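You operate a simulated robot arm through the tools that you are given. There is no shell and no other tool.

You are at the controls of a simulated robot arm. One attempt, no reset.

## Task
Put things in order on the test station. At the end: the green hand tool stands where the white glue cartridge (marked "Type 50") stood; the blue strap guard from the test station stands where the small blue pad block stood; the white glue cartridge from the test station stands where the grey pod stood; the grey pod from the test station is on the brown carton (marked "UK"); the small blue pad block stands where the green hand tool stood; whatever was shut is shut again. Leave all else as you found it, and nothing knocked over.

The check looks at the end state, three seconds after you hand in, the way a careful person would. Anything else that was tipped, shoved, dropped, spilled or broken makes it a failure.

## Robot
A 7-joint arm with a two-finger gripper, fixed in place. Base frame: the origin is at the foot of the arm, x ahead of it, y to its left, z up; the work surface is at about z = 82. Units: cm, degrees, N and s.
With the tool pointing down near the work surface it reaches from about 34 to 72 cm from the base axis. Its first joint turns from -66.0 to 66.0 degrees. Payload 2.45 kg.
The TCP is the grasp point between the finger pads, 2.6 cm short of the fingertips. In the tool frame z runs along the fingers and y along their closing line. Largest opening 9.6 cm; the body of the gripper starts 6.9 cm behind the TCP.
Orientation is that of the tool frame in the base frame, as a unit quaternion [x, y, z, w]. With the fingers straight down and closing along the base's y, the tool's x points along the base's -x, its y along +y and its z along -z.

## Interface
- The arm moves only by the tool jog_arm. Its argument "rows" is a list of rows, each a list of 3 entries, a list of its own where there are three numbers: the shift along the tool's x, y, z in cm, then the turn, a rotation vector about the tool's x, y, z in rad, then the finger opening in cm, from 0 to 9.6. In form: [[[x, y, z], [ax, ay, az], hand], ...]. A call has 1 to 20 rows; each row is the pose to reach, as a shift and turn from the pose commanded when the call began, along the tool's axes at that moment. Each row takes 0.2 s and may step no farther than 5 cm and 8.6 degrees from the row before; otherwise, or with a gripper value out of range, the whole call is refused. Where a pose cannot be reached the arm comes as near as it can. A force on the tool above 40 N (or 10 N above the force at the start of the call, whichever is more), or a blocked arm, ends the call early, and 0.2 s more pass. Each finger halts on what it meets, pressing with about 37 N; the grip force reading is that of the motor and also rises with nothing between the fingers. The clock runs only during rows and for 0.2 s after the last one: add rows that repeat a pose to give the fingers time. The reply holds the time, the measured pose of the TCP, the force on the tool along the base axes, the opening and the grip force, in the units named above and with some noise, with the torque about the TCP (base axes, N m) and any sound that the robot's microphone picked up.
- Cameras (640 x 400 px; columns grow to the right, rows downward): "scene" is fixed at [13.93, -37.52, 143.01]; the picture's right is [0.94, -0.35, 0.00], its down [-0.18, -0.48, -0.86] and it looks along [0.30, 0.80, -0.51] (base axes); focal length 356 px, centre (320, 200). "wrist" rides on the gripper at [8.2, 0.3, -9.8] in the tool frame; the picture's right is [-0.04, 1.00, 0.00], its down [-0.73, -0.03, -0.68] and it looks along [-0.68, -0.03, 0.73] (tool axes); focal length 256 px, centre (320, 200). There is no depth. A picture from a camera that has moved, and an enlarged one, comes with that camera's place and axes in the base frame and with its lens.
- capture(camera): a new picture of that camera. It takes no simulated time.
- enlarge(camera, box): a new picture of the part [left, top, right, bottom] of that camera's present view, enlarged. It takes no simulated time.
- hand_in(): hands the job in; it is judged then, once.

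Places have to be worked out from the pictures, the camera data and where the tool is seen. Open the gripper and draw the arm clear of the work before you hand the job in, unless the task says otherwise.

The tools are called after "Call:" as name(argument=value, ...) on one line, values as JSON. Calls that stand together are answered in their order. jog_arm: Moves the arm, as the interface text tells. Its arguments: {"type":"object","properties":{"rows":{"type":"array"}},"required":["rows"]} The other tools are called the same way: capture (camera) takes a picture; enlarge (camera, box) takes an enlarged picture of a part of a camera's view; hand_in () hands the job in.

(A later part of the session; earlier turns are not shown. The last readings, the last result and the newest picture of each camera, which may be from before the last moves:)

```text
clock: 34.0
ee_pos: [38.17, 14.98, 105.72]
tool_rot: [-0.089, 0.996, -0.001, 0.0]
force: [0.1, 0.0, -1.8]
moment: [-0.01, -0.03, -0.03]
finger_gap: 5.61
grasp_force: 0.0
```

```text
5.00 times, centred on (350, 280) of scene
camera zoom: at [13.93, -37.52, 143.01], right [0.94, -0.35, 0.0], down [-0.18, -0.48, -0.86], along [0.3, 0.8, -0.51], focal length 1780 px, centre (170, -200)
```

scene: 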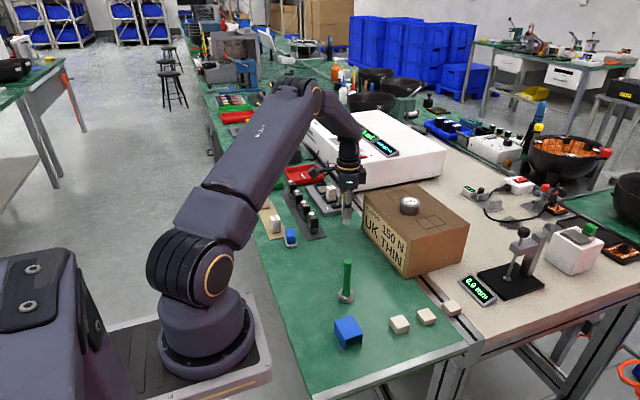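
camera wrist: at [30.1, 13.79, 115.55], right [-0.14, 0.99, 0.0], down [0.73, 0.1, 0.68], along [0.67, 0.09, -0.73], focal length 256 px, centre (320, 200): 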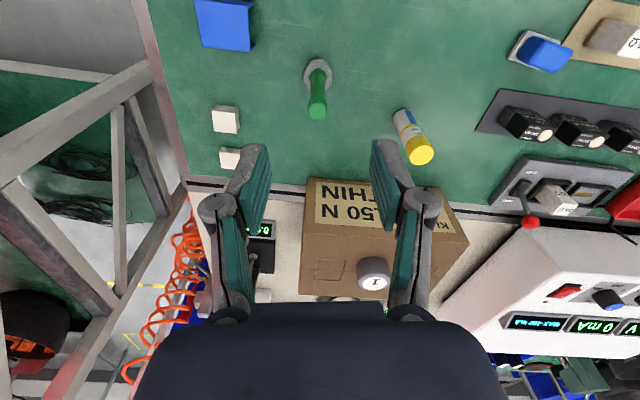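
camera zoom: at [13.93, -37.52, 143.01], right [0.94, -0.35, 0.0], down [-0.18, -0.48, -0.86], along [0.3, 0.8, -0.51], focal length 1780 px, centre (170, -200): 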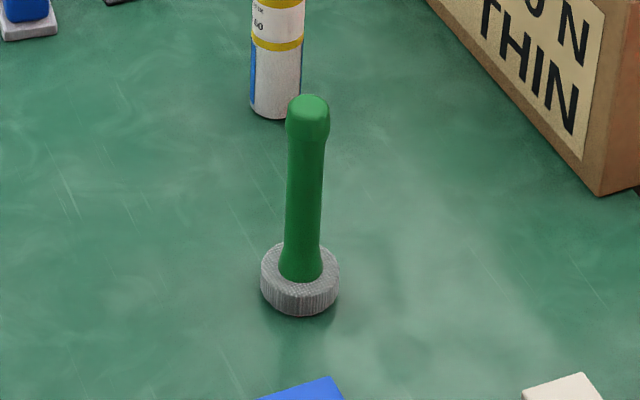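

Call:
enlarge(camera="wrist", box=[270, 40, 370, 130])

Call:
enlarge(camera="wrist", box=[500, 0, 640, 90])

Call:
enlarge(camera="wrist", box=[180, 0, 280, 70])

```text
4.44 times, centred on (320, 85) of wrist
camera zoom: at [30.1, 13.79, 115.55], right [-0.14, 0.99, 0.0], down [0.73, 0.1, 0.68], along [0.67, 0.09, -0.73], focal length 1138 px, centre (320, 711)
```

zoom: 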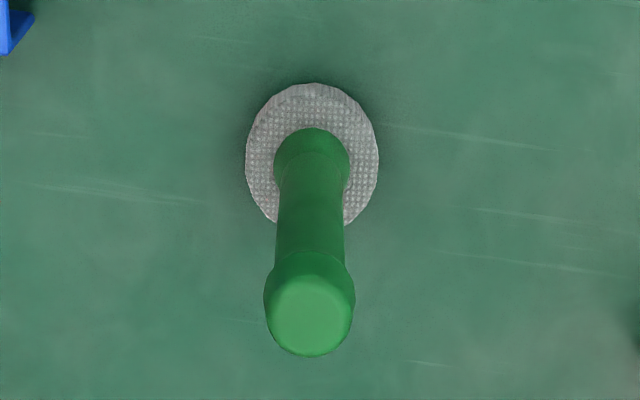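

```text
4.44 times, centred on (570, 45) of wrist
camera zoom: at [30.1, 13.79, 115.55], right [-0.14, 0.99, 0.0], down [0.73, 0.1, 0.68], along [0.67, 0.09, -0.73], focal length 1138 px, centre (-791, 889)
```

zoom: 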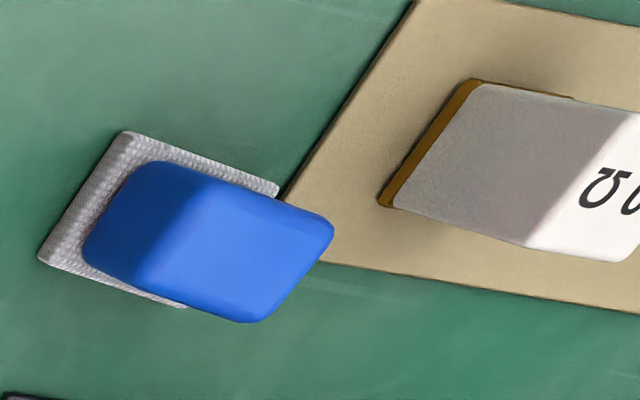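

```text
5.71 times, centred on (230, 35) of wrist
camera zoom: at [30.1, 13.79, 115.55], right [-0.14, 0.99, 0.0], down [0.73, 0.1, 0.68], along [0.67, 0.09, -0.73], focal length 1463 px, centre (834, 1143)
```

zoom: 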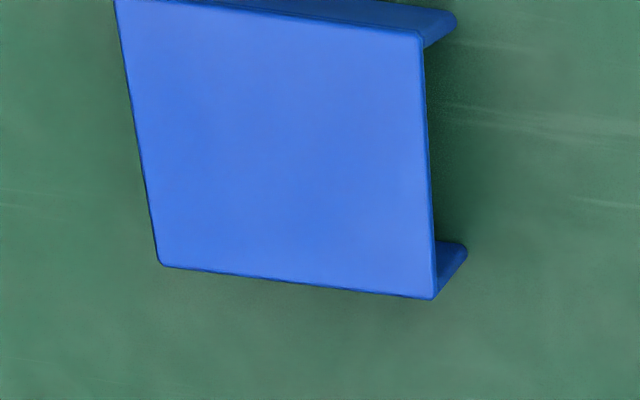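

The tool stands at about (39.5, 14.85), top at z 93.8, handle about 1.6 cm thick. I tilt the hand 10° with fingers leaning outward, which I will need for reach at the cartridge spot, and descend around the handle.

Call:
jog_arm(rows=[[[-0.6, -0.15, 2.5], [0, -0.09, 0], 5.0], [[-1.26, -0.33, 5.5], [0, -0.175, 0], 5.0], [[-1.26, -0.33, 9], [0, -0.175, 0], 5.0], [[-1.26, -0.33, 12], [0, -0.175, 0], 5.0], [[-1.26, -0.33, 12], [0, -0.175, 0], 5.0]])

Call:
capture(camera="wrist")

Call:
enlarge(camera="scene", box=[280, 200, 420, 320])

```text
clock: 35.2
ee_pos: [39.41, 14.92, 93.81]
tool_rot: [-0.086, 0.992, 0.007, 0.088]
force: [-0.2, 0.3, 0.0]
moment: [0.0, -0.02, 0.0]
finger_gap: 5.01
grasp_force: 0.0
```

```text
taken
camera wrist: at [29.77, 13.49, 102.04], right [-0.13, 0.99, 0.01], down [0.6, 0.08, 0.8], along [0.79, 0.11, -0.6], focal length 256 px, centre (320, 200)
```

wrist: 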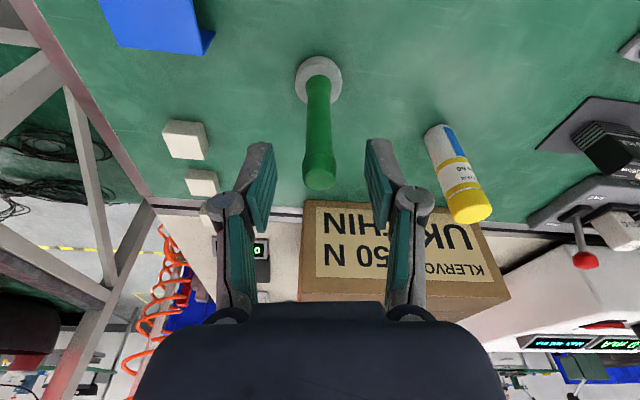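

```text
3.33 times, centred on (350, 260) of scene
camera zoom: at [13.93, -37.52, 143.01], right [0.94, -0.35, 0.0], down [-0.18, -0.48, -0.86], along [0.3, 0.8, -0.51], focal length 1187 px, centre (220, 0)
```

zoom: 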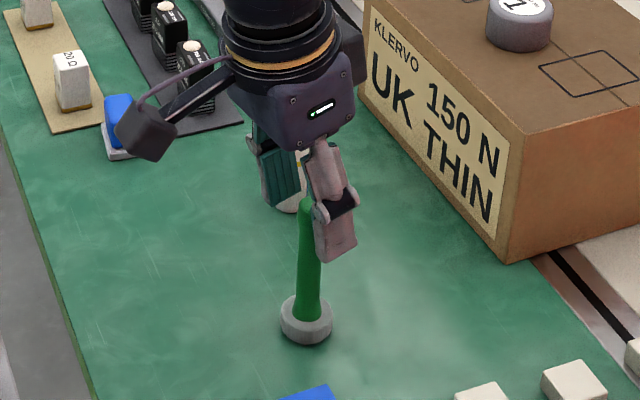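

Alignment is good: the handle is centred between the fingers and the TCP x matches 39.4. I go straight down 5.2 cm (base frame) and close on the handle.

Call:
jog_arm(rows=[[[0.35, 0, 1.97], [0, 0, 0], 5.0], [[0.7, 0, 3.94], [0, 0, 0], 5.0], [[0.9, 0, 5.12], [0, 0, 0], 5.0], [[0.9, 0, 5.12], [0, 0, 0], 4.0], [[0.9, 0, 5.12], [0, 0, 0], 3.0], [[0.9, 0, 5.12], [0, 0, 0], 2.0], [[0.9, 0, 5.12], [0, 0, 0], 1.0], [[0.9, 0, 5.12], [0, 0, 0], 1.0], [[0.9, 0, 5.12], [0, 0, 0], 1.0]])

Call:
capture(camera="wrist")

Call:
enlarge(camera="scene", box=[280, 200, 420, 320])

```text
clock: 37.2
ee_pos: [39.24, 15.01, 88.59]
tool_rot: [-0.086, 0.992, 0.008, 0.088]
force: [-0.1, -0.2, -0.3]
moment: [-0.02, -0.01, -0.02]
finger_gap: 1.53
grasp_force: 37.3
```

```text
taken
camera wrist: at [29.64, 13.5, 96.85], right [-0.14, 0.99, 0.01], down [0.6, 0.08, 0.8], along [0.79, 0.11, -0.6], focal length 256 px, centre (320, 200)
```

wrist: 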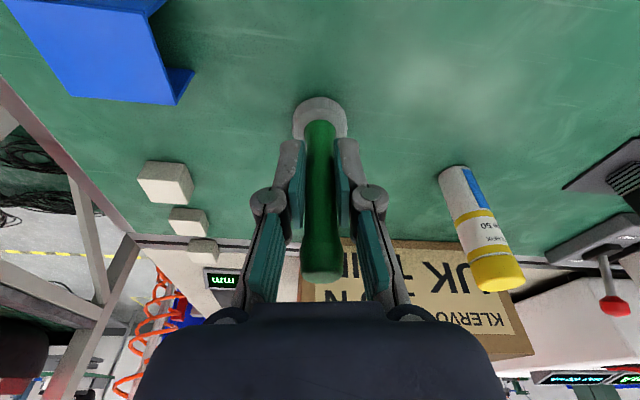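

```text
3.33 times, centred on (350, 260) of scene
camera zoom: at [13.93, -37.52, 143.01], right [0.94, -0.35, 0.0], down [-0.18, -0.48, -0.86], along [0.3, 0.8, -0.51], focal length 1187 px, centre (220, 0)
```

zoom: 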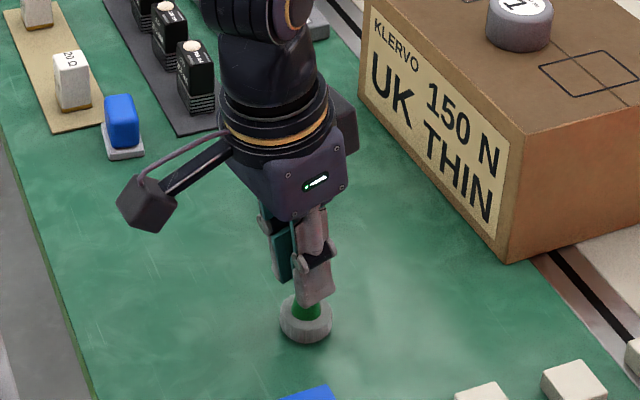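

The green tool is gripped at 1.53 cm; it stood at about (39.45, 14.88). I lift it 13.5 cm, which clears the cartridge, and carry it to a pre-approach point at (50.2, 41.9).

Call:
jog_arm(rows=[[[-0.53, 0, -2.95], [0, 0, 0], 1.0], [[-1.23, 0, -6.88], [0, 0, 0], 1.0], [[-1.94, 0, -10.8], [0, 0, 0], 1.0], [[-2.38, 0, -13.27], [0, 0, 0], 1.0], [[-4.53, 3.51, -12.89], [0, 0, 0], 1.0], [[-6.69, 7.04, -12.51], [0, 0, 0], 1.0], [[-8.85, 10.56, -12.13], [0, 0, 0], 1.0], [[-11.01, 14.09, -11.75], [0, 0, 0], 1.0], [[-13.17, 17.61, -11.37], [0, 0, 0], 1.0], [[-15.32, 21.14, -10.98], [0, 0, 0], 1.0], [[-17.48, 24.66, -10.6], [0, 0, 0], 1.0], [[-17.48, 24.66, -10.6], [0, 0, 0], 1.0]])

Call:
capture(camera="wrist")

Call:
capture(camera="scene")

```text
clock: 39.8
ee_pos: [50.4, 41.78, 102.22]
tool_rot: [-0.087, 0.992, 0.007, 0.086]
force: [-0.3, -0.4, -0.7]
moment: [0.0, -0.05, -0.01]
finger_gap: 1.56
grasp_force: 37.4
```

```text
taken
camera wrist: at [40.74, 40.34, 110.44], right [-0.13, 0.99, 0.01], down [0.6, 0.08, 0.8], along [0.79, 0.11, -0.61], focal length 256 px, centre (320, 200)
```

wrist: 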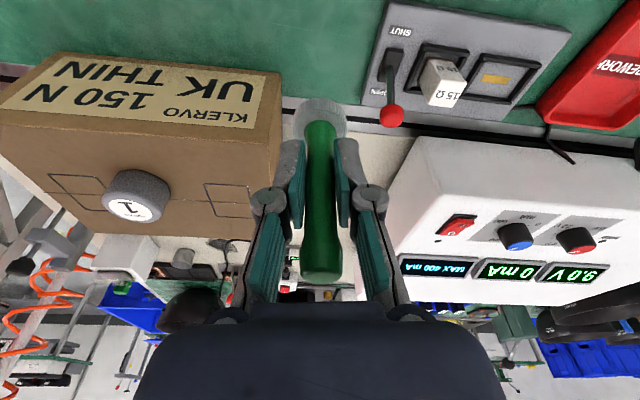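

```text
taken
```

scene: 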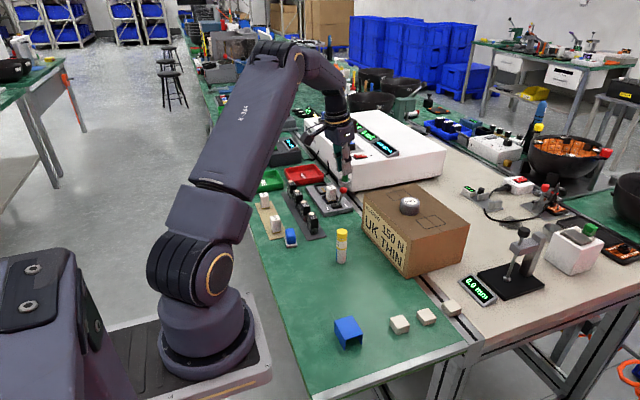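

The tool hangs vertical in the grip. I lower here to about z 91, then move outward along the finger plane to the cartridge's old spot.

Call:
jog_arm(rows=[[[0.7, 0, 3.93], [0, 0, 0], 1.0], [[1.41, 0, 7.86], [0, 0, 0], 1.0], [[1.97, 0.01, 11.0], [0, 0, 0], 1.0], [[0.11, 0.07, 11.33], [0, 0, 0], 1.0], [[-1.75, 0.14, 11.67], [0, 0, 0], 1.0], [[-3.61, 0.2, 12.0], [0, 0, 0], 1.0], [[-3.61, 0.2, 12.0], [0, 0, 0], 1.0], [[-3.61, 0.2, 12.0], [0, 0, 0], 1.0]])

Call:
capture(camera="wrist")

Call:
enlarge(camera="scene", box=[300, 130, 420, 240])

```text
clock: 41.6
ee_pos: [55.69, 42.86, 90.95]
tool_rot: [-0.086, 0.992, 0.007, 0.087]
force: [-0.3, 0.4, -0.9]
moment: [-0.02, 0.0, -0.02]
finger_gap: 1.54
grasp_force: 37.4
```

```text
taken
camera wrist: at [46.13, 41.46, 99.18], right [-0.14, 0.99, 0.01], down [0.6, 0.08, 0.8], along [0.79, 0.11, -0.6], focal length 256 px, centre (320, 200)
```

wrist: 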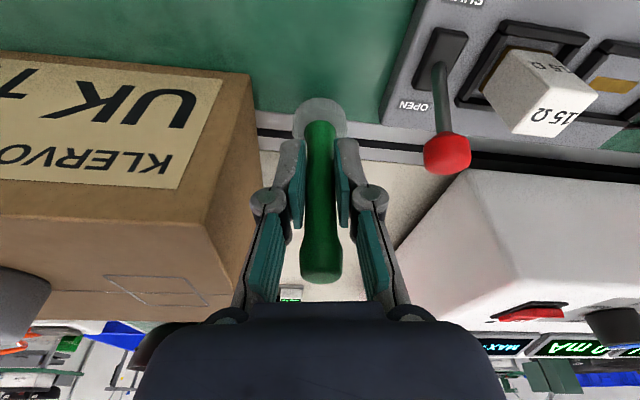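

```text
3.64 times, centred on (360, 185) of scene
camera zoom: at [13.93, -37.52, 143.01], right [0.94, -0.35, 0.0], down [-0.18, -0.48, -0.86], along [0.3, 0.8, -0.51], focal length 1295 px, centre (174, 254)
```

zoom: 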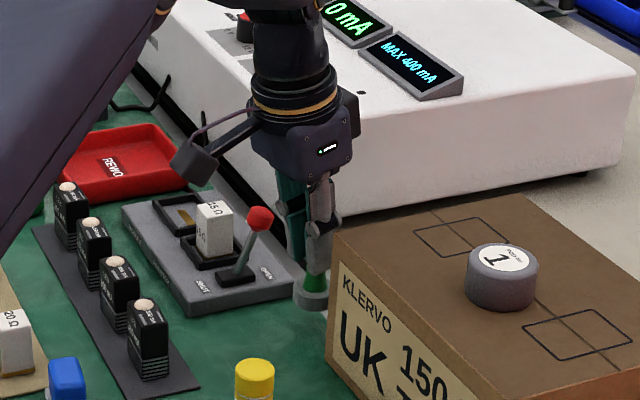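

The tool is over the spot within about 0.2 cm. I lower it to just above the table, then creep to contact.

Call:
jog_arm(rows=[[[0.02, 0.01, 1.1], [0, 0, 0], 1.0], [[0.21, 0.02, 2.1], [0, 0, 0], 1.0], [[0.23, 0.02, 2.3], [0, 0, 0], 1.0], [[0.23, 0.02, 2.3], [0, 0, 0], 1.0]])

```text
clock: 42.6
ee_pos: [55.91, 43.14, 88.69]
tool_rot: [-0.087, 0.992, 0.008, 0.088]
force: [0.3, -1.0, -0.2]
moment: [0.0, 0.0, -0.01]
finger_gap: 1.55
grasp_force: 36.7
```

Call:
jog_arm(rows=[[[0.017, 0, 0.1], [0, 0, 0], 1.0], [[0.03, 0, 0.17], [0, 0, 0], 1.0], [[0.03, 0, 0.17], [0, 0, 0], 1.0]])

Call:
enlarge(camera="scene", box=[320, 170, 400, 240])

```text
clock: 43.4
ee_pos: [56.01, 42.98, 88.39]
tool_rot: [-0.086, 0.992, 0.007, 0.088]
force: [-4.9, -3.9, 9.9]
moment: [-0.22, 0.17, -0.04]
finger_gap: 1.53
grasp_force: 37.7
```

```text
5.71 times, centred on (360, 205) of scene
camera zoom: at [13.9, -37.54, 143.01], right [0.94, -0.35, 0.0], down [-0.18, -0.48, -0.86], along [0.3, 0.8, -0.51], focal length 2035 px, centre (91, 171)
```

zoom: 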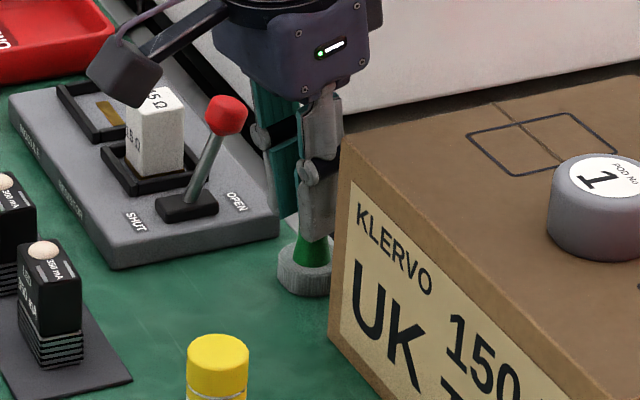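

Contact is confirmed at about 10 N. I open to 4 cm and slide the fingers back horizontally off the handle.

Call:
jog_arm(rows=[[[0, 0, -0.06], [0, 0, 0], 1.4], [[0, 0, -0.06], [0, 0, 0], 2.4], [[0, 0, -0.06], [0, 0, 0], 3.4], [[0, 0, -0.06], [0, 0, 0], 4.0], [[0, 0, -0.06], [0, 0, 0], 4.0], [[0.7, 0, -0.15], [0, 0, 0], 4.0], [[2.0, 0, -0.4], [0, 0, 0], 4.0], [[3.9, 0, -0.75], [0, 0, 0], 4.0], [[5.9, 0, -1.1], [0, 0, 0], 4.0], [[5.9, 0, -1.1], [0, 0, 0], 4.0]])

Call:
capture(camera="wrist")

Call:
enlarge(camera="scene", box=[300, 130, 420, 240])

```text
clock: 45.6
ee_pos: [49.89, 41.93, 88.47]
tool_rot: [-0.088, 0.992, 0.008, 0.088]
force: [0.6, 0.4, 0.4]
moment: [-0.02, 0.02, 0.02]
finger_gap: 4.01
grasp_force: 0.0
```

```text
taken
camera wrist: at [40.27, 40.5, 96.79], right [-0.13, 0.99, 0.01], down [0.6, 0.08, 0.8], along [0.79, 0.11, -0.6], focal length 256 px, centre (320, 200)
```

wrist: 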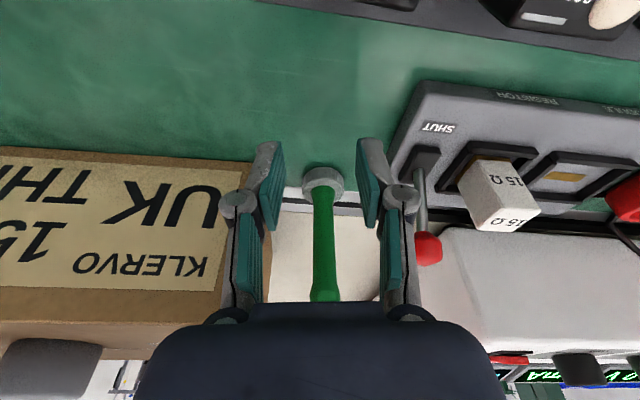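

```text
3.64 times, centred on (360, 185) of scene
camera zoom: at [13.93, -37.52, 143.01], right [0.94, -0.35, 0.0], down [-0.18, -0.48, -0.86], along [0.3, 0.8, -0.51], focal length 1295 px, centre (174, 254)
```

zoom: 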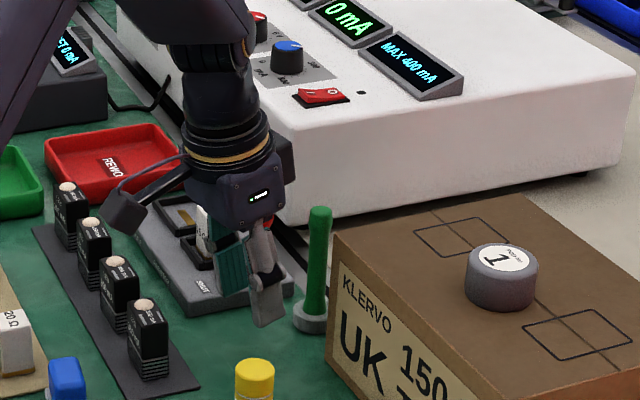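

The green tool stands upright in the cartridge's old place. I rise and go over to the blue pad block near (33.8, 38.9), bringing the hand back to vertical at −6° yaw to match it.

Call:
jog_arm(rows=[[[-0.7, 0, -3.93], [0, 0, 0], 4.0], [[-1.41, 0, -7.86], [0, 0, 0], 4.0], [[-2.2, 0, -12.29], [0, 0, 0], 5.0], [[1.55, -0.21, -12.96], [0.006, 0.044, 0.07], 5.5], [[5.3, -0.42, -13.63], [0.012, 0.088, 0.14], 5.5], [[9.05, -0.62, -14.3], [0.018, 0.131, 0.21], 5.5], [[12.8, -0.83, -14.97], [0.0245, 0.175, 0.28], 5.5], [[12.8, -0.83, -14.97], [0.0245, 0.175, 0.28], 5.5]])

Call:
capture(camera="wrist")

Call:
capture(camera="scene")

```text
clock: 47.4
ee_pos: [35.38, 38.64, 100.93]
tool_rot: [0.053, 0.999, 0.0, -0.001]
force: [0.8, -1.0, 1.1]
moment: [0.01, 0.02, 0.01]
finger_gap: 5.49
grasp_force: 0.0
```

```text
taken
camera wrist: at [27.22, 39.79, 110.86], right [0.15, 0.99, 0.0], down [0.73, -0.11, 0.68], along [0.67, -0.1, -0.73], focal length 256 px, centre (320, 200)
```

wrist: 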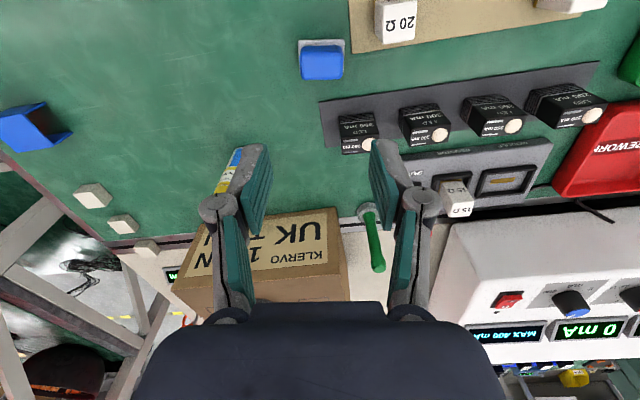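

```text
taken
```

scene: 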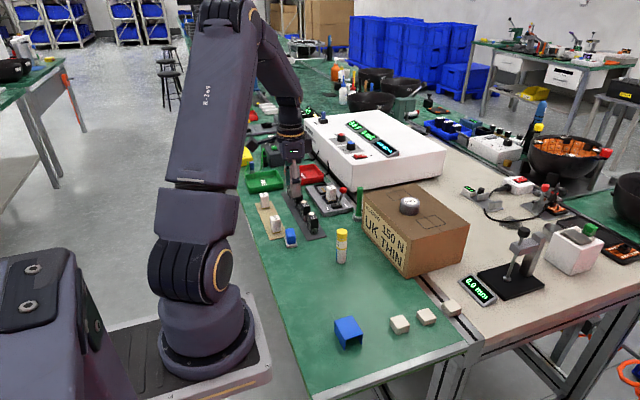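

Call:
enlarge(camera="wrist", box=[280, 20, 390, 100])

Call:
enlarge(camera="scene", box=[250, 180, 350, 260])

```text
5.00 times, centred on (335, 60) of wrist
camera zoom: at [27.22, 39.79, 110.86], right [0.15, 0.99, 0.0], down [0.73, -0.11, 0.68], along [0.67, -0.1, -0.73], focal length 1280 px, centre (245, 900)
```

zoom: 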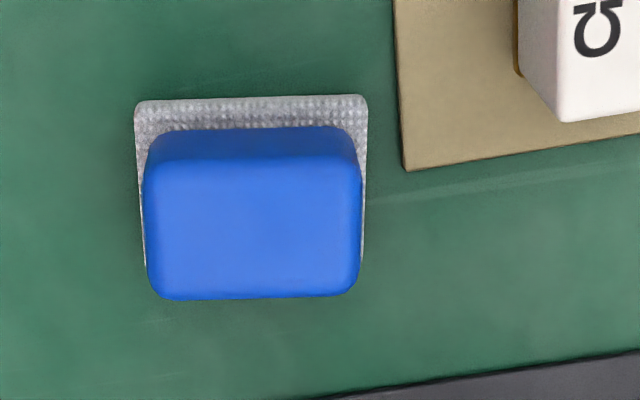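

```text
5.00 times, centred on (300, 220) of scene
camera zoom: at [13.93, -37.52, 143.01], right [0.94, -0.35, 0.0], down [-0.18, -0.48, -0.86], along [0.3, 0.8, -0.51], focal length 1780 px, centre (420, 100)
```

zoom: 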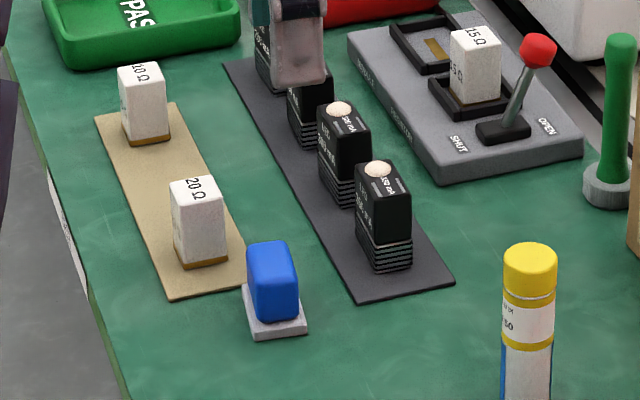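

The block, about 2.1 × 3.8 cm with its top near 86.3 and a grey pad under it, is centred at (33.8, 39.0) and aligned with the hand. I descend to grip it along its long side, slightly forward of centre to stay clear of the 20 Ω resistor.

Call:
jog_arm(rows=[[[1.17, 0.24, 3], [0, 0, 0], 5.3], [[1.17, 0.24, 7], [0, 0, 0], 5.3], [[1.17, 0.24, 10], [0, 0, 0], 5.3], [[1.17, 0.24, 11.5], [0, 0, 0], 5.3], [[1.17, 0.24, 11.5], [0, 0, 0], 5.3]])

Call:
capture(camera="wrist")

Call:
enlarge(camera="scene", box=[250, 170, 350, 260])

```text
clock: 48.6
ee_pos: [34.16, 38.91, 89.42]
tool_rot: [0.053, 0.999, 0.0, 0.001]
force: [-0.2, 0.3, -0.7]
moment: [0.02, -0.01, -0.02]
finger_gap: 5.3
grasp_force: 0.0
```

```text
taken
camera wrist: at [26.14, 40.03, 99.22], right [0.15, 0.99, 0.0], down [0.73, -0.11, 0.68], along [0.67, -0.1, -0.73], focal length 256 px, centre (320, 200)
```

wrist: 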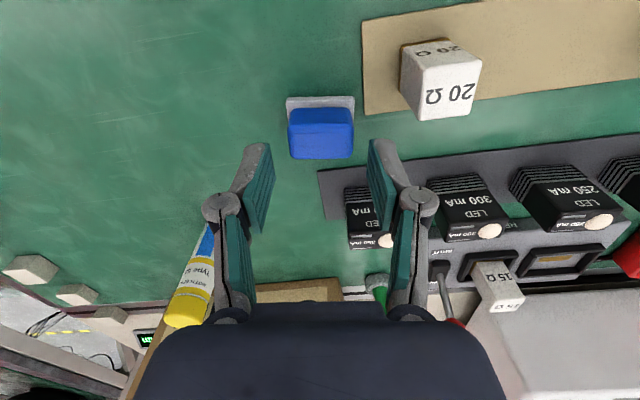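

```text
4.44 times, centred on (300, 215) of scene
camera zoom: at [13.93, -37.52, 143.01], right [0.94, -0.35, 0.0], down [-0.18, -0.48, -0.86], along [0.3, 0.8, -0.51], focal length 1583 px, centre (409, 133)
```

zoom: 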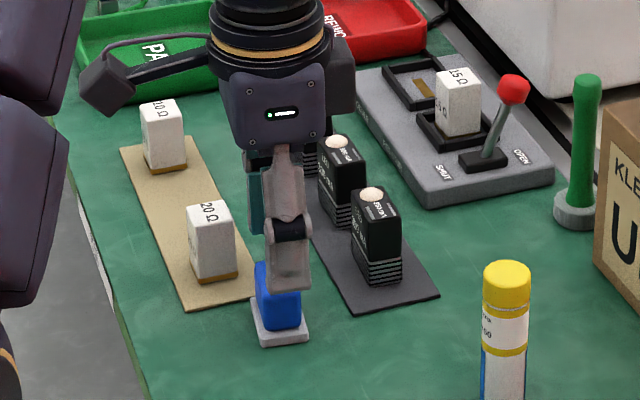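

The block is centred between the fingers and about 0.5 cm behind the TCP. I shift 0.3 cm back, go down to z 85.8 and close.

Call:
jog_arm(rows=[[[0.3, 0, 1.8], [0, 0, 0], 5.3], [[0.3, 0, 3.6], [0, 0, 0], 5.3], [[0.3, 0, 3.6], [0, 0, 0], 5.3], [[0.3, 0, 3.6], [0, 0, 0], 4.3], [[0.3, 0, 3.6], [0, 0, 0], 3.4], [[0.3, 0, 3.6], [0, 0, 0], 3.0], [[0.3, 0, 3.6], [0, 0, 0], 3.0], [[0.3, 0, 3.6], [0, 0, 0], 3.0]])

Call:
capture(camera="wrist")

Call:
enlarge(camera="scene", box=[250, 170, 350, 260])

```text
clock: 50.4
ee_pos: [33.84, 38.88, 85.91]
tool_rot: [0.053, 0.999, 0.0, 0.0]
force: [0.6, 0.4, -0.1]
moment: [0.06, 0.03, -0.01]
finger_gap: 3.87
grasp_force: 36.8
```

```text
taken
camera wrist: at [25.74, 39.99, 95.69], right [0.15, 0.99, 0.0], down [0.73, -0.11, 0.68], along [0.67, -0.1, -0.73], focal length 256 px, centre (320, 200)
```

wrist: 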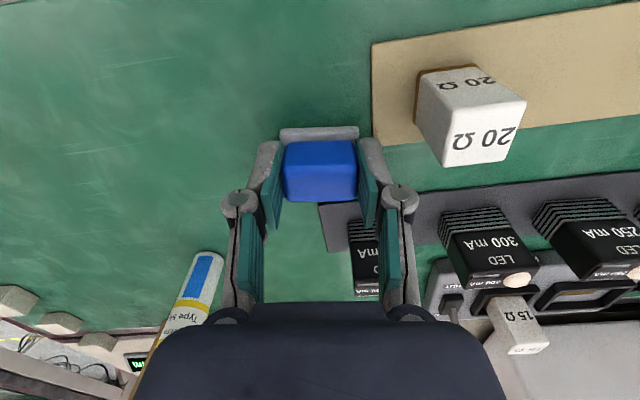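

```text
4.44 times, centred on (300, 215) of scene
camera zoom: at [13.93, -37.52, 143.01], right [0.94, -0.35, 0.0], down [-0.18, -0.48, -0.86], along [0.3, 0.8, -0.51], focal length 1583 px, centre (409, 133)
```

zoom: 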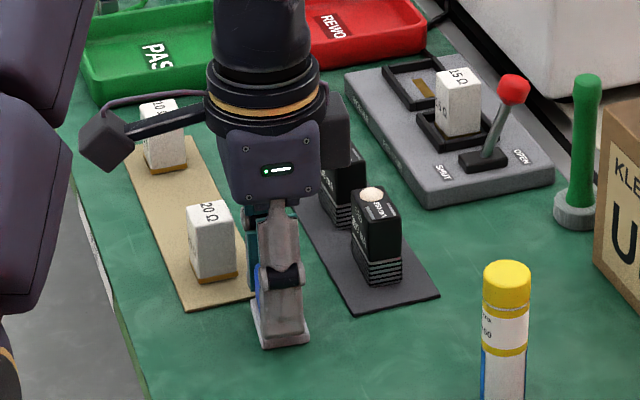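

The block is gripped at 3.87 cm; its place is about (33.7, 38.95). I lift 12 cm and carry it over the green tool's old place.

Call:
jog_arm(rows=[[[0, 0, -1.5], [0, 0, 0], 3.0], [[0, 0, -5], [0, 0, 0], 3.0], [[0, 0, -9], [0, 0, 0], 3.0], [[0, 0, -12], [0, 0, 0], 3.0], [[-1.38, -3.86, -12], [0, 0, 0], 3.0], [[-2.77, -7.73, -12], [0, 0, 0], 3.0], [[-4.15, -11.6, -12], [0, 0, 0], 3.0], [[-5.53, -15.46, -12], [0, 0, 0], 3.0], [[-6.92, -19.33, -12], [0, 0, 0], 3.0], [[-8.3, -23.19, -12], [0, 0, 0], 3.0], [[-8.3, -23.19, -12], [0, 0, 0], 3.0], [[-8.3, -23.19, -12], [0, 0, 0], 3.0]])

Call:
capture(camera="wrist")

Call:
capture(camera="scene")

```text
clock: 53.0
ee_pos: [39.47, 14.9, 97.91]
tool_rot: [0.053, 0.999, 0.0, 0.001]
force: [-0.3, -0.5, 0.5]
moment: [-0.01, 0.0, 0.0]
finger_gap: 3.87
grasp_force: 36.7
```

```text
taken
camera wrist: at [31.39, 16.01, 107.73], right [0.15, 0.99, 0.0], down [0.73, -0.11, 0.68], along [0.67, -0.1, -0.73], focal length 256 px, centre (320, 200)
```

wrist: 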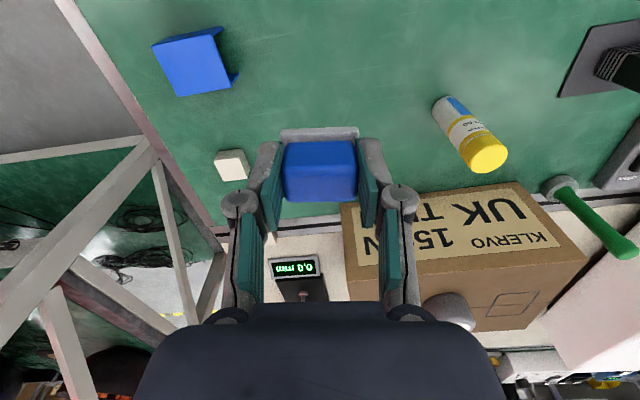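

```text
taken
```

scene: 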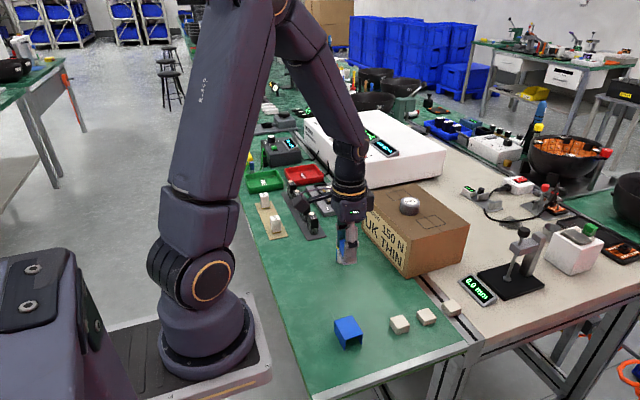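

The block is over (39.5, 14.85) with its pad attached. I lower it near the table, shifting 0.1 cm forward, then creep to contact.

Call:
jog_arm(rows=[[[-0.1, 0, 4], [0, 0, 0], 3.0], [[-0.1, 0, 8], [0, 0, 0], 3.0], [[-0.1, 0, 10.5], [0, 0, 0], 3.0], [[-0.1, 0, 11.7], [0, 0, 0], 3.0], [[-0.1, 0, 11.9], [0, 0, 0], 3.0], [[-0.1, 0, 12.0], [0, 0, 0], 3.0], [[-0.1, 0, 12.0], [0, 0, 0], 3.0]])

Call:
enlarge(camera="scene", box=[290, 240, 400, 340])

```text
clock: 54.6
ee_pos: [39.63, 15.1, 86.06]
tool_rot: [0.053, 0.999, 0.0, 0.0]
force: [0.3, -0.2, -1.0]
moment: [0.0, -0.02, 0.02]
finger_gap: 3.87
grasp_force: 36.9
```

```text
4.00 times, centred on (345, 290) of scene
camera zoom: at [13.93, -37.52, 143.01], right [0.94, -0.35, 0.0], down [-0.18, -0.48, -0.86], along [0.3, 0.8, -0.51], focal length 1424 px, centre (220, -160)
```

zoom: 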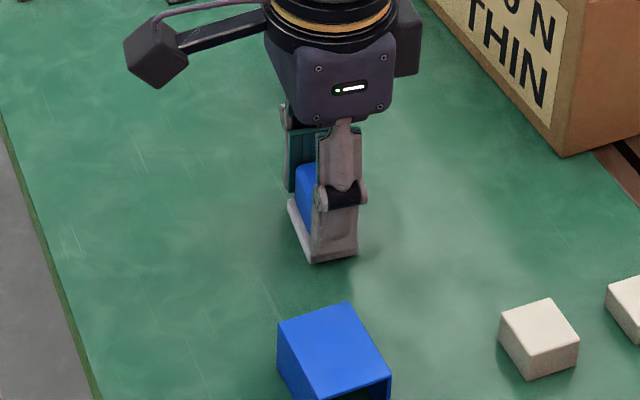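

No contact yet, so I creep down a bit more.

Call:
jog_arm(rows=[[[0, 0, 0.1], [0, 0, 0], 3.0], [[0, 0, 0.18], [0, 0, 0], 3.0], [[0, 0, 0.18], [0, 0, 0], 3.0]])

```text
clock: 55.4
ee_pos: [39.8, 15.09, 85.83]
tool_rot: [0.053, 0.999, 0.0, 0.0]
force: [-4.3, -1.6, 32.4]
moment: [-0.06, 0.2, 0.0]
finger_gap: 3.87
grasp_force: 37.3
```

Contact is at 32 N. I ease off, open, and rise.

Call:
jog_arm(rows=[[[0, 0, -0.12], [0, 0, 0], 3.6], [[0, 0, -0.12], [0, 0, 0], 4.4], [[0, 0, -0.12], [0, 0, 0], 5.4], [[0, 0, -0.12], [0, 0, 0], 5.6], [[0, 0, -0.12], [0, 0, 0], 5.6], [[0, 0, -2], [0, 0, 0], 5.6], [[0, 0, -6], [0, 0, 0], 5.6], [[0, 0, -10], [0, 0, 0], 5.6], [[0, 0, -14], [0, 0, 0], 5.6], [[0, 0, -17], [0, 0, 0], 5.6], [[0, 0, -17], [0, 0, 0], 5.6]])

Call:
capture(camera="wrist")

Call:
enlarge(camera="scene", box=[260, 200, 440, 360])

```text
clock: 57.8
ee_pos: [39.75, 14.95, 102.56]
tool_rot: [0.053, 0.999, 0.001, -0.001]
force: [-0.5, 0.6, -0.4]
moment: [-0.01, -0.02, 0.0]
finger_gap: 5.64
grasp_force: 0.1
```

```text
taken
camera wrist: at [31.64, 16.15, 112.45], right [0.15, 0.99, 0.0], down [0.73, -0.11, 0.68], along [0.67, -0.1, -0.73], focal length 256 px, centre (320, 200)
```

wrist: 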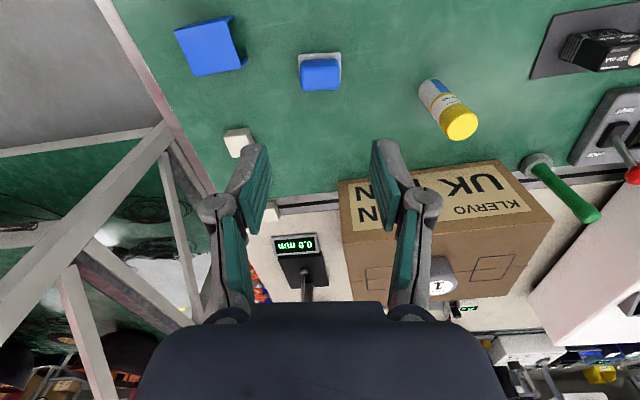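

```text
2.50 times, centred on (350, 280) of scene
camera zoom: at [13.93, -37.52, 143.01], right [0.94, -0.35, 0.0], down [-0.18, -0.48, -0.86], along [0.3, 0.8, -0.51], focal length 890 px, centre (245, 0)
```

zoom: 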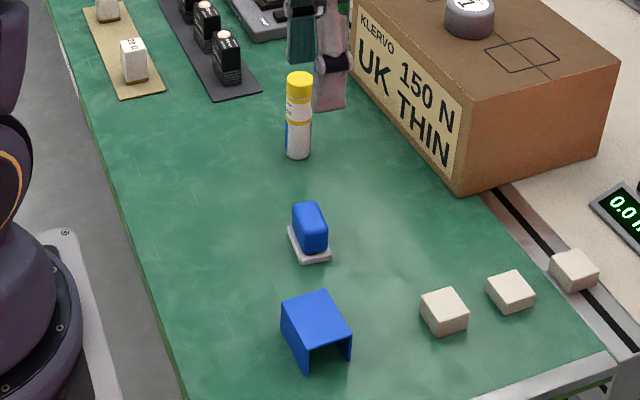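

The block stands in place. Now I look closely at the guard.

Call:
enlarge(camera="wrist", box=[150, 0, 270, 90])

Call:
enlarge(camera="scene", box=[310, 300, 390, 360])

```text
4.44 times, centred on (210, 45) of wrist
camera zoom: at [31.64, 16.15, 112.45], right [0.15, 0.99, 0.0], down [0.73, -0.11, 0.68], along [0.67, -0.1, -0.73], focal length 1138 px, centre (809, 889)
```

zoom: 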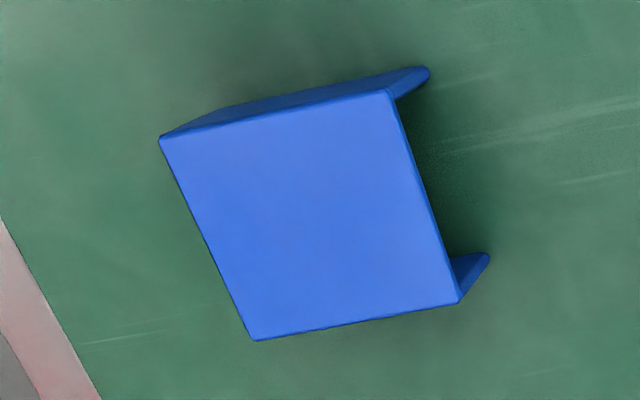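

```text
6.67 times, centred on (350, 330) of scene
camera zoom: at [13.93, -37.52, 143.01], right [0.94, -0.35, 0.0], down [-0.18, -0.48, -0.86], along [0.3, 0.8, -0.51], focal length 2374 px, centre (120, -667)
```

zoom: 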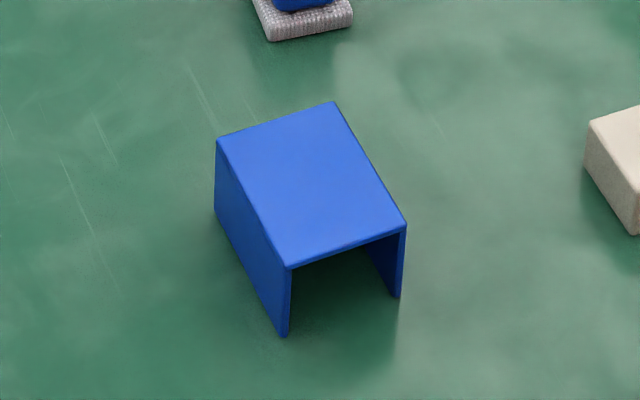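

The guard is axis-aligned: walls at x ≈ 34.15 and 38.05, y from 2.5 to 7.3, top about z 85.4, centre about (36.1, 4.9). I turn the hand to +90° yaw so the fingers close across its walls, and move above it.

Call:
jog_arm(rows=[[[0.214, -0.868, 0], [0, 0, -0.1397], 6.5], [[0.428, -1.735, 0], [0, 0, -0.2793], 6.5], [[0.643, -2.603, 0], [0, 0, -0.419], 6.5], [[0.857, -3.47, 0], [0, 0, -0.5587], 6.5], [[1.071, -4.338, 0], [0, 0, -0.6983], 6.5], [[1.285, -5.205, 0], [0, 0, -0.838], 6.5], [[1.499, -6.073, 0], [0, 0, -0.9777], 6.5], [[1.713, -6.94, 0], [0, 0, -1.1173], 6.5], [[1.928, -7.808, 0], [0, 0, -1.257], 6.5], [[2.142, -8.675, 0], [0, 0, -1.3967], 6.5], [[2.356, -9.543, 0], [0, 0, -1.5363], 6.5], [[2.57, -10.41, 0], [0, 0, -1.676], 6.5], [[2.57, -10.41, 0], [0, 0, -1.676], 6.5]])

Call:
capture(camera="wrist")

Call:
capture(camera="scene")

```text
clock: 60.6
ee_pos: [35.97, 4.86, 102.65]
tool_rot: [-0.707, 0.707, 0.0, 0.0]
force: [0.1, 1.1, 0.5]
moment: [0.0, -0.03, 0.04]
finger_gap: 6.46
grasp_force: 0.0
```

```text
taken
camera wrist: at [35.73, -3.38, 112.56], right [-1.0, 0.04, 0.0], down [0.03, 0.73, 0.68], along [0.03, 0.68, -0.73], focal length 256 px, centre (320, 200)
```

wrist: 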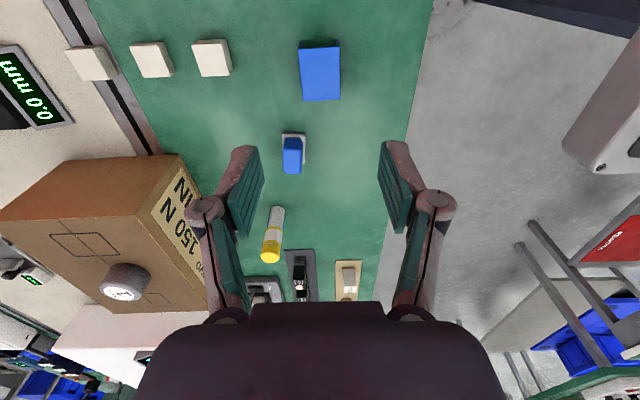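

```text
taken
```

scene: 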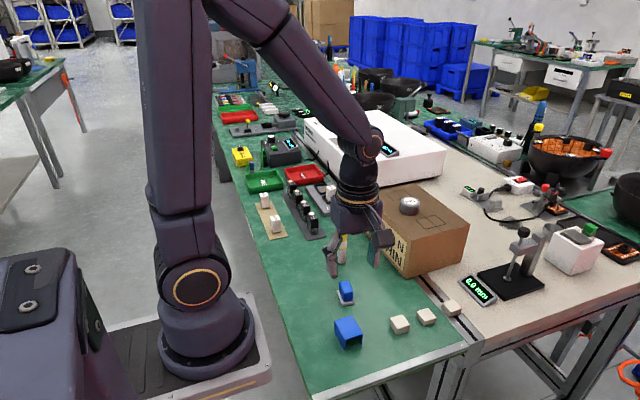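

The guard is at (36.05, 4.95) and the hand is centred over it. I descend and close across the walls.

Call:
jog_arm(rows=[[[0, 0, 4.5], [0, 0, 0], 6.5], [[0, 0, 9], [0, 0, 0], 6.5], [[0, 0, 13], [0, 0, 0], 6.5], [[0, 0, 15.5], [0, 0, 0], 6.5], [[0, 0, 17], [0, 0, 0], 6.5], [[0, 0, 17.4], [0, 0, 0], 6.5], [[0, 0, 17.4], [0, 0, 0], 6.5]])

Call:
capture(camera="wrist")

Call:
enlarge(camera="scene", box=[280, 260, 420, 370])

```text
clock: 62.2
ee_pos: [35.98, 4.87, 85.25]
tool_rot: [0.707, -0.707, 0.0, 0.0]
force: [0.2, -0.1, -0.4]
moment: [-0.01, -0.03, 0.04]
finger_gap: 6.49
grasp_force: 0.2
```

```text
taken
camera wrist: at [35.69, -3.35, 95.09], right [-1.0, 0.04, 0.0], down [0.03, 0.73, 0.68], along [0.03, 0.68, -0.73], focal length 256 px, centre (320, 200)
```

wrist: 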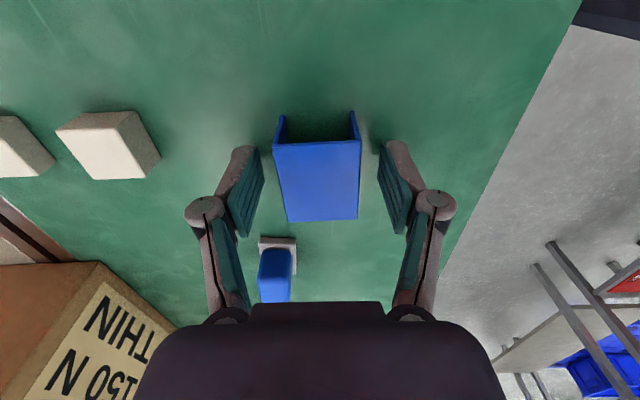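

```text
3.64 times, centred on (350, 315) of scene
camera zoom: at [13.93, -37.52, 143.01], right [0.94, -0.35, 0.0], down [-0.18, -0.48, -0.86], along [0.3, 0.8, -0.51], focal length 1295 px, centre (211, -218)
```

zoom: 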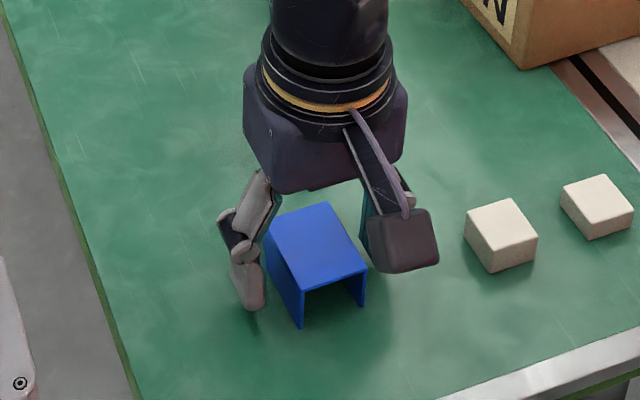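

The guard sits between the fingers. I close on it.

Call:
jog_arm(rows=[[[0, 0, 0], [0, 0, 0], 5.4], [[0, 0, 0], [0, 0, 0], 4.4], [[0, 0, 0], [0, 0, 0], 3.6], [[0, 0, 0], [0, 0, 0], 3.4], [[0, 0, 0], [0, 0, 0], 3.4]])

Call:
capture(camera="wrist")

```text
clock: 63.4
ee_pos: [36.02, 4.95, 85.2]
tool_rot: [0.707, -0.707, 0.0, 0.0]
force: [0.8, -0.2, 5.9]
moment: [-0.02, -0.02, 0.0]
finger_gap: 3.85
grasp_force: 36.7
```

```text
taken
camera wrist: at [35.68, -3.34, 95.11], right [-1.0, 0.04, 0.0], down [0.03, 0.73, 0.68], along [0.03, 0.68, -0.73], focal length 256 px, centre (320, 200)
```

wrist: 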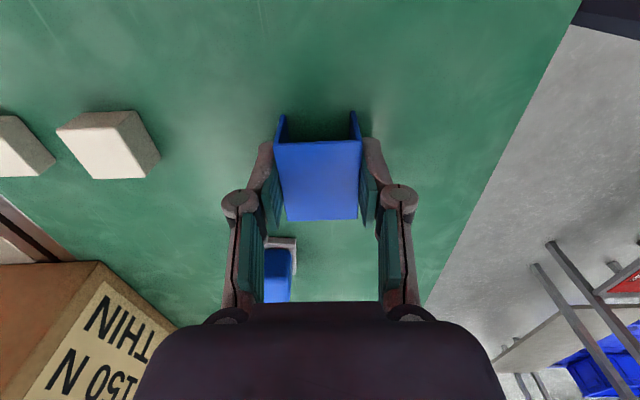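

The guard is gripped at 3.85 cm. I lift it 13 cm and carry it towards the block's old place at about (33.7, 38.9).

Call:
jog_arm(rows=[[[0, 0, -1.5], [0, 0, 0], 3.4], [[0, 0, -5], [0, 0, 0], 3.4], [[0, 0, -9], [0, 0, 0], 3.4], [[0, 0, -13], [0, 0, 0], 3.4], [[-3.78, 0.25, -13], [0, 0, 0], 3.4], [[-7.55, 0.51, -13], [0, 0, 0], 3.4], [[-11.33, 0.76, -13], [0, 0, 0], 3.4], [[-15.11, 1.01, -13], [0, 0, 0], 3.4], [[-18.88, 1.27, -13], [0, 0, 0], 3.4], [[-22.66, 1.52, -13], [0, 0, 0], 3.4], [[-26.44, 1.77, -13], [0, 0, 0], 3.4], [[-30.2, 2.03, -13], [0, 0, 0], 3.4], [[-33.99, 2.28, -13], [0, 0, 0], 3.4], [[-33.99, 2.28, -13], [0, 0, 0], 3.4]])

Call:
capture(camera="wrist")

Call:
capture(camera="scene")

```text
clock: 66.4
ee_pos: [33.67, 39.14, 98.34]
tool_rot: [0.707, -0.707, 0.0, 0.0]
force: [-0.4, -0.1, 0.1]
moment: [0.02, -0.01, 0.0]
finger_gap: 3.8
grasp_force: 36.9
```

```text
taken
camera wrist: at [33.3, 30.79, 108.13], right [-1.0, 0.04, 0.0], down [0.03, 0.73, 0.68], along [0.03, 0.68, -0.73], focal length 256 px, centre (320, 200)
```

wrist: 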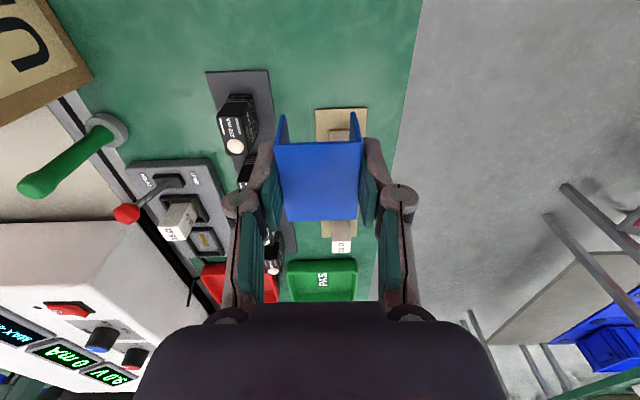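

```text
taken
```

scene: 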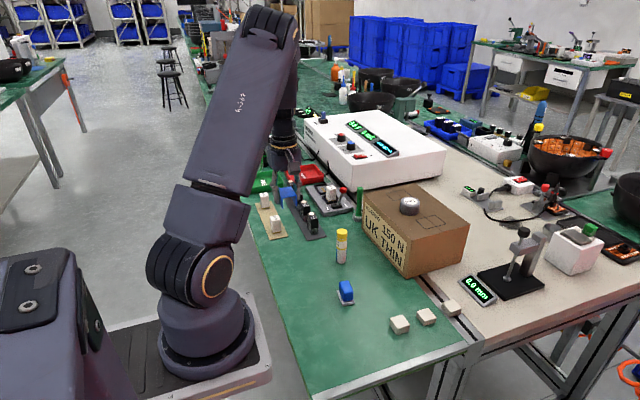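

The board edge lies at y ≈ 42.0, so with the guard centred near (33.65, 38.75) there is about 0.8 cm clearance. I shift slightly to −y and lower.

Call:
jog_arm(rows=[[[0.2, 0, 3], [0, 0, 0], 3.4], [[0.2, 0, 7], [0, 0, 0], 3.4], [[0.2, 0, 10], [0, 0, 0], 3.4], [[0.2, 0, 12], [0, 0, 0], 3.4], [[0.2, 0, 12.7], [0, 0, 0], 3.4], [[0.2, 0, 12.9], [0, 0, 0], 3.4], [[0.2, 0, 12.9], [0, 0, 0], 3.4]])

Call:
capture(camera="wrist")

Call:
enlarge(camera="scene", box=[240, 170, 340, 260])

```text
clock: 68.0
ee_pos: [33.81, 38.9, 85.48]
tool_rot: [0.707, -0.707, 0.0, 0.0]
force: [-0.1, -0.2, -0.6]
moment: [0.01, -0.02, -0.02]
finger_gap: 3.81
grasp_force: 36.8
```

```text
taken
camera wrist: at [33.48, 30.54, 95.29], right [-1.0, 0.04, 0.0], down [0.03, 0.73, 0.68], along [0.03, 0.68, -0.73], focal length 256 px, centre (320, 200)
```

wrist: 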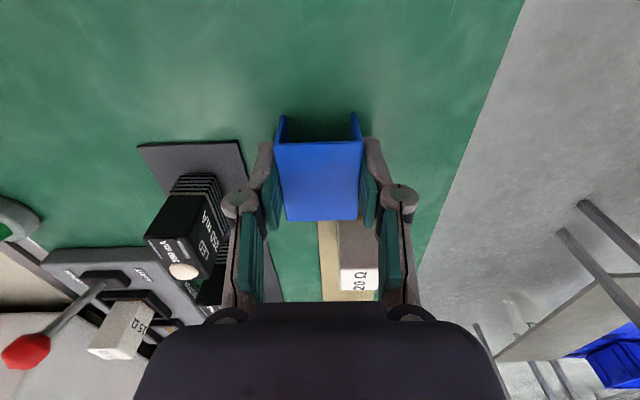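

```text
4.44 times, centred on (290, 215) of scene
camera zoom: at [13.93, -37.52, 143.01], right [0.94, -0.35, 0.0], down [-0.18, -0.48, -0.86], along [0.3, 0.8, -0.51], focal length 1583 px, centre (453, 133)
```

zoom: 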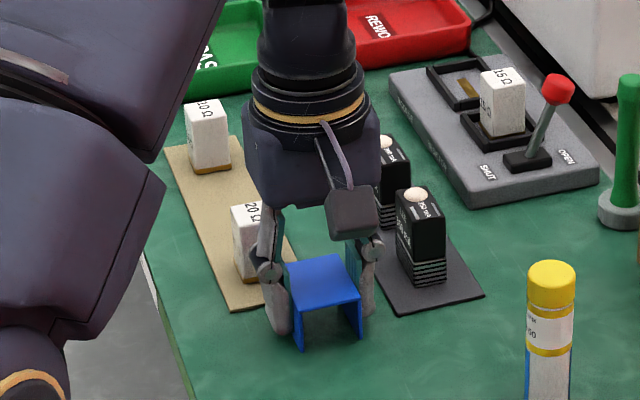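

Clearances look fine. I creep down to contact.

Call:
jog_arm(rows=[[[0, 0, 0.1], [0, 0, 0], 3.4], [[0, 0, 0.2], [0, 0, 0], 3.4], [[0, 0, 0.2], [0, 0, 0], 3.4]])

```text
clock: 68.8
ee_pos: [33.84, 38.82, 85.38]
tool_rot: [-0.707, 0.707, 0.001, 0.0]
force: [0.1, -0.4, 1.0]
moment: [0.0, -0.02, 0.02]
finger_gap: 3.82
grasp_force: 36.9
```

Call:
jog_arm(rows=[[[0, 0, 0.06], [0, 0, 0], 3.4], [[0, 0, 0.12], [0, 0, 0], 3.4], [[0, 0, 0.12], [0, 0, 0], 3.4]])

```text
clock: 69.6
ee_pos: [33.77, 38.79, 85.28]
tool_rot: [-0.707, 0.707, 0.001, 0.0]
force: [-1.5, -4.7, 24.6]
moment: [-0.23, 0.05, -0.02]
finger_gap: 3.86
grasp_force: 37.2
```

Contact is at 25 N. I ease off, open, and rise straight up.

Call:
jog_arm(rows=[[[0, 0, -0.08], [0, 0, 0], 3.8], [[0, 0, -0.08], [0, 0, 0], 4.6], [[0, 0, -0.08], [0, 0, 0], 5.4], [[0, 0, -0.08], [0, 0, 0], 5.4], [[0, 0, -0.08], [0, 0, 0], 5.4], [[0, 0, -2], [0, 0, 0], 5.4], [[0, 0, -6], [0, 0, 0], 5.4], [[0, 0, -10], [0, 0, 0], 5.4], [[0, 0, -14], [0, 0, 0], 5.4], [[0, 0, -18], [0, 0, 0], 5.4], [[0, 0, -18], [0, 0, 0], 5.4]])

Call:
capture(camera="wrist")

Call:
enlarge(camera="scene", box=[230, 150, 430, 330])

```text
clock: 72.0
ee_pos: [33.66, 38.8, 103.29]
tool_rot: [0.708, -0.707, 0.0, 0.0]
force: [-0.2, 0.5, 0.2]
moment: [0.01, 0.03, 0.01]
finger_gap: 5.4
grasp_force: 0.0
```

```text
taken
camera wrist: at [33.44, 30.48, 113.1], right [-1.0, 0.04, 0.0], down [0.03, 0.73, 0.68], along [0.03, 0.68, -0.73], focal length 256 px, centre (320, 200)
```

wrist: 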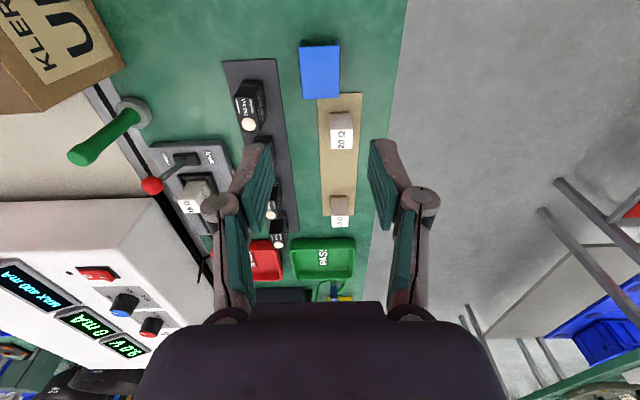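

```text
2.22 times, centred on (330, 240) of scene
camera zoom: at [13.93, -37.52, 143.01], right [0.94, -0.35, 0.0], down [-0.18, -0.48, -0.86], along [0.3, 0.8, -0.51], focal length 791 px, centre (298, 111)
```

zoom: 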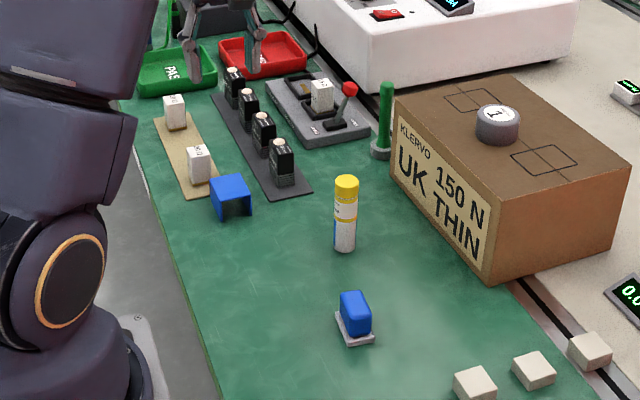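

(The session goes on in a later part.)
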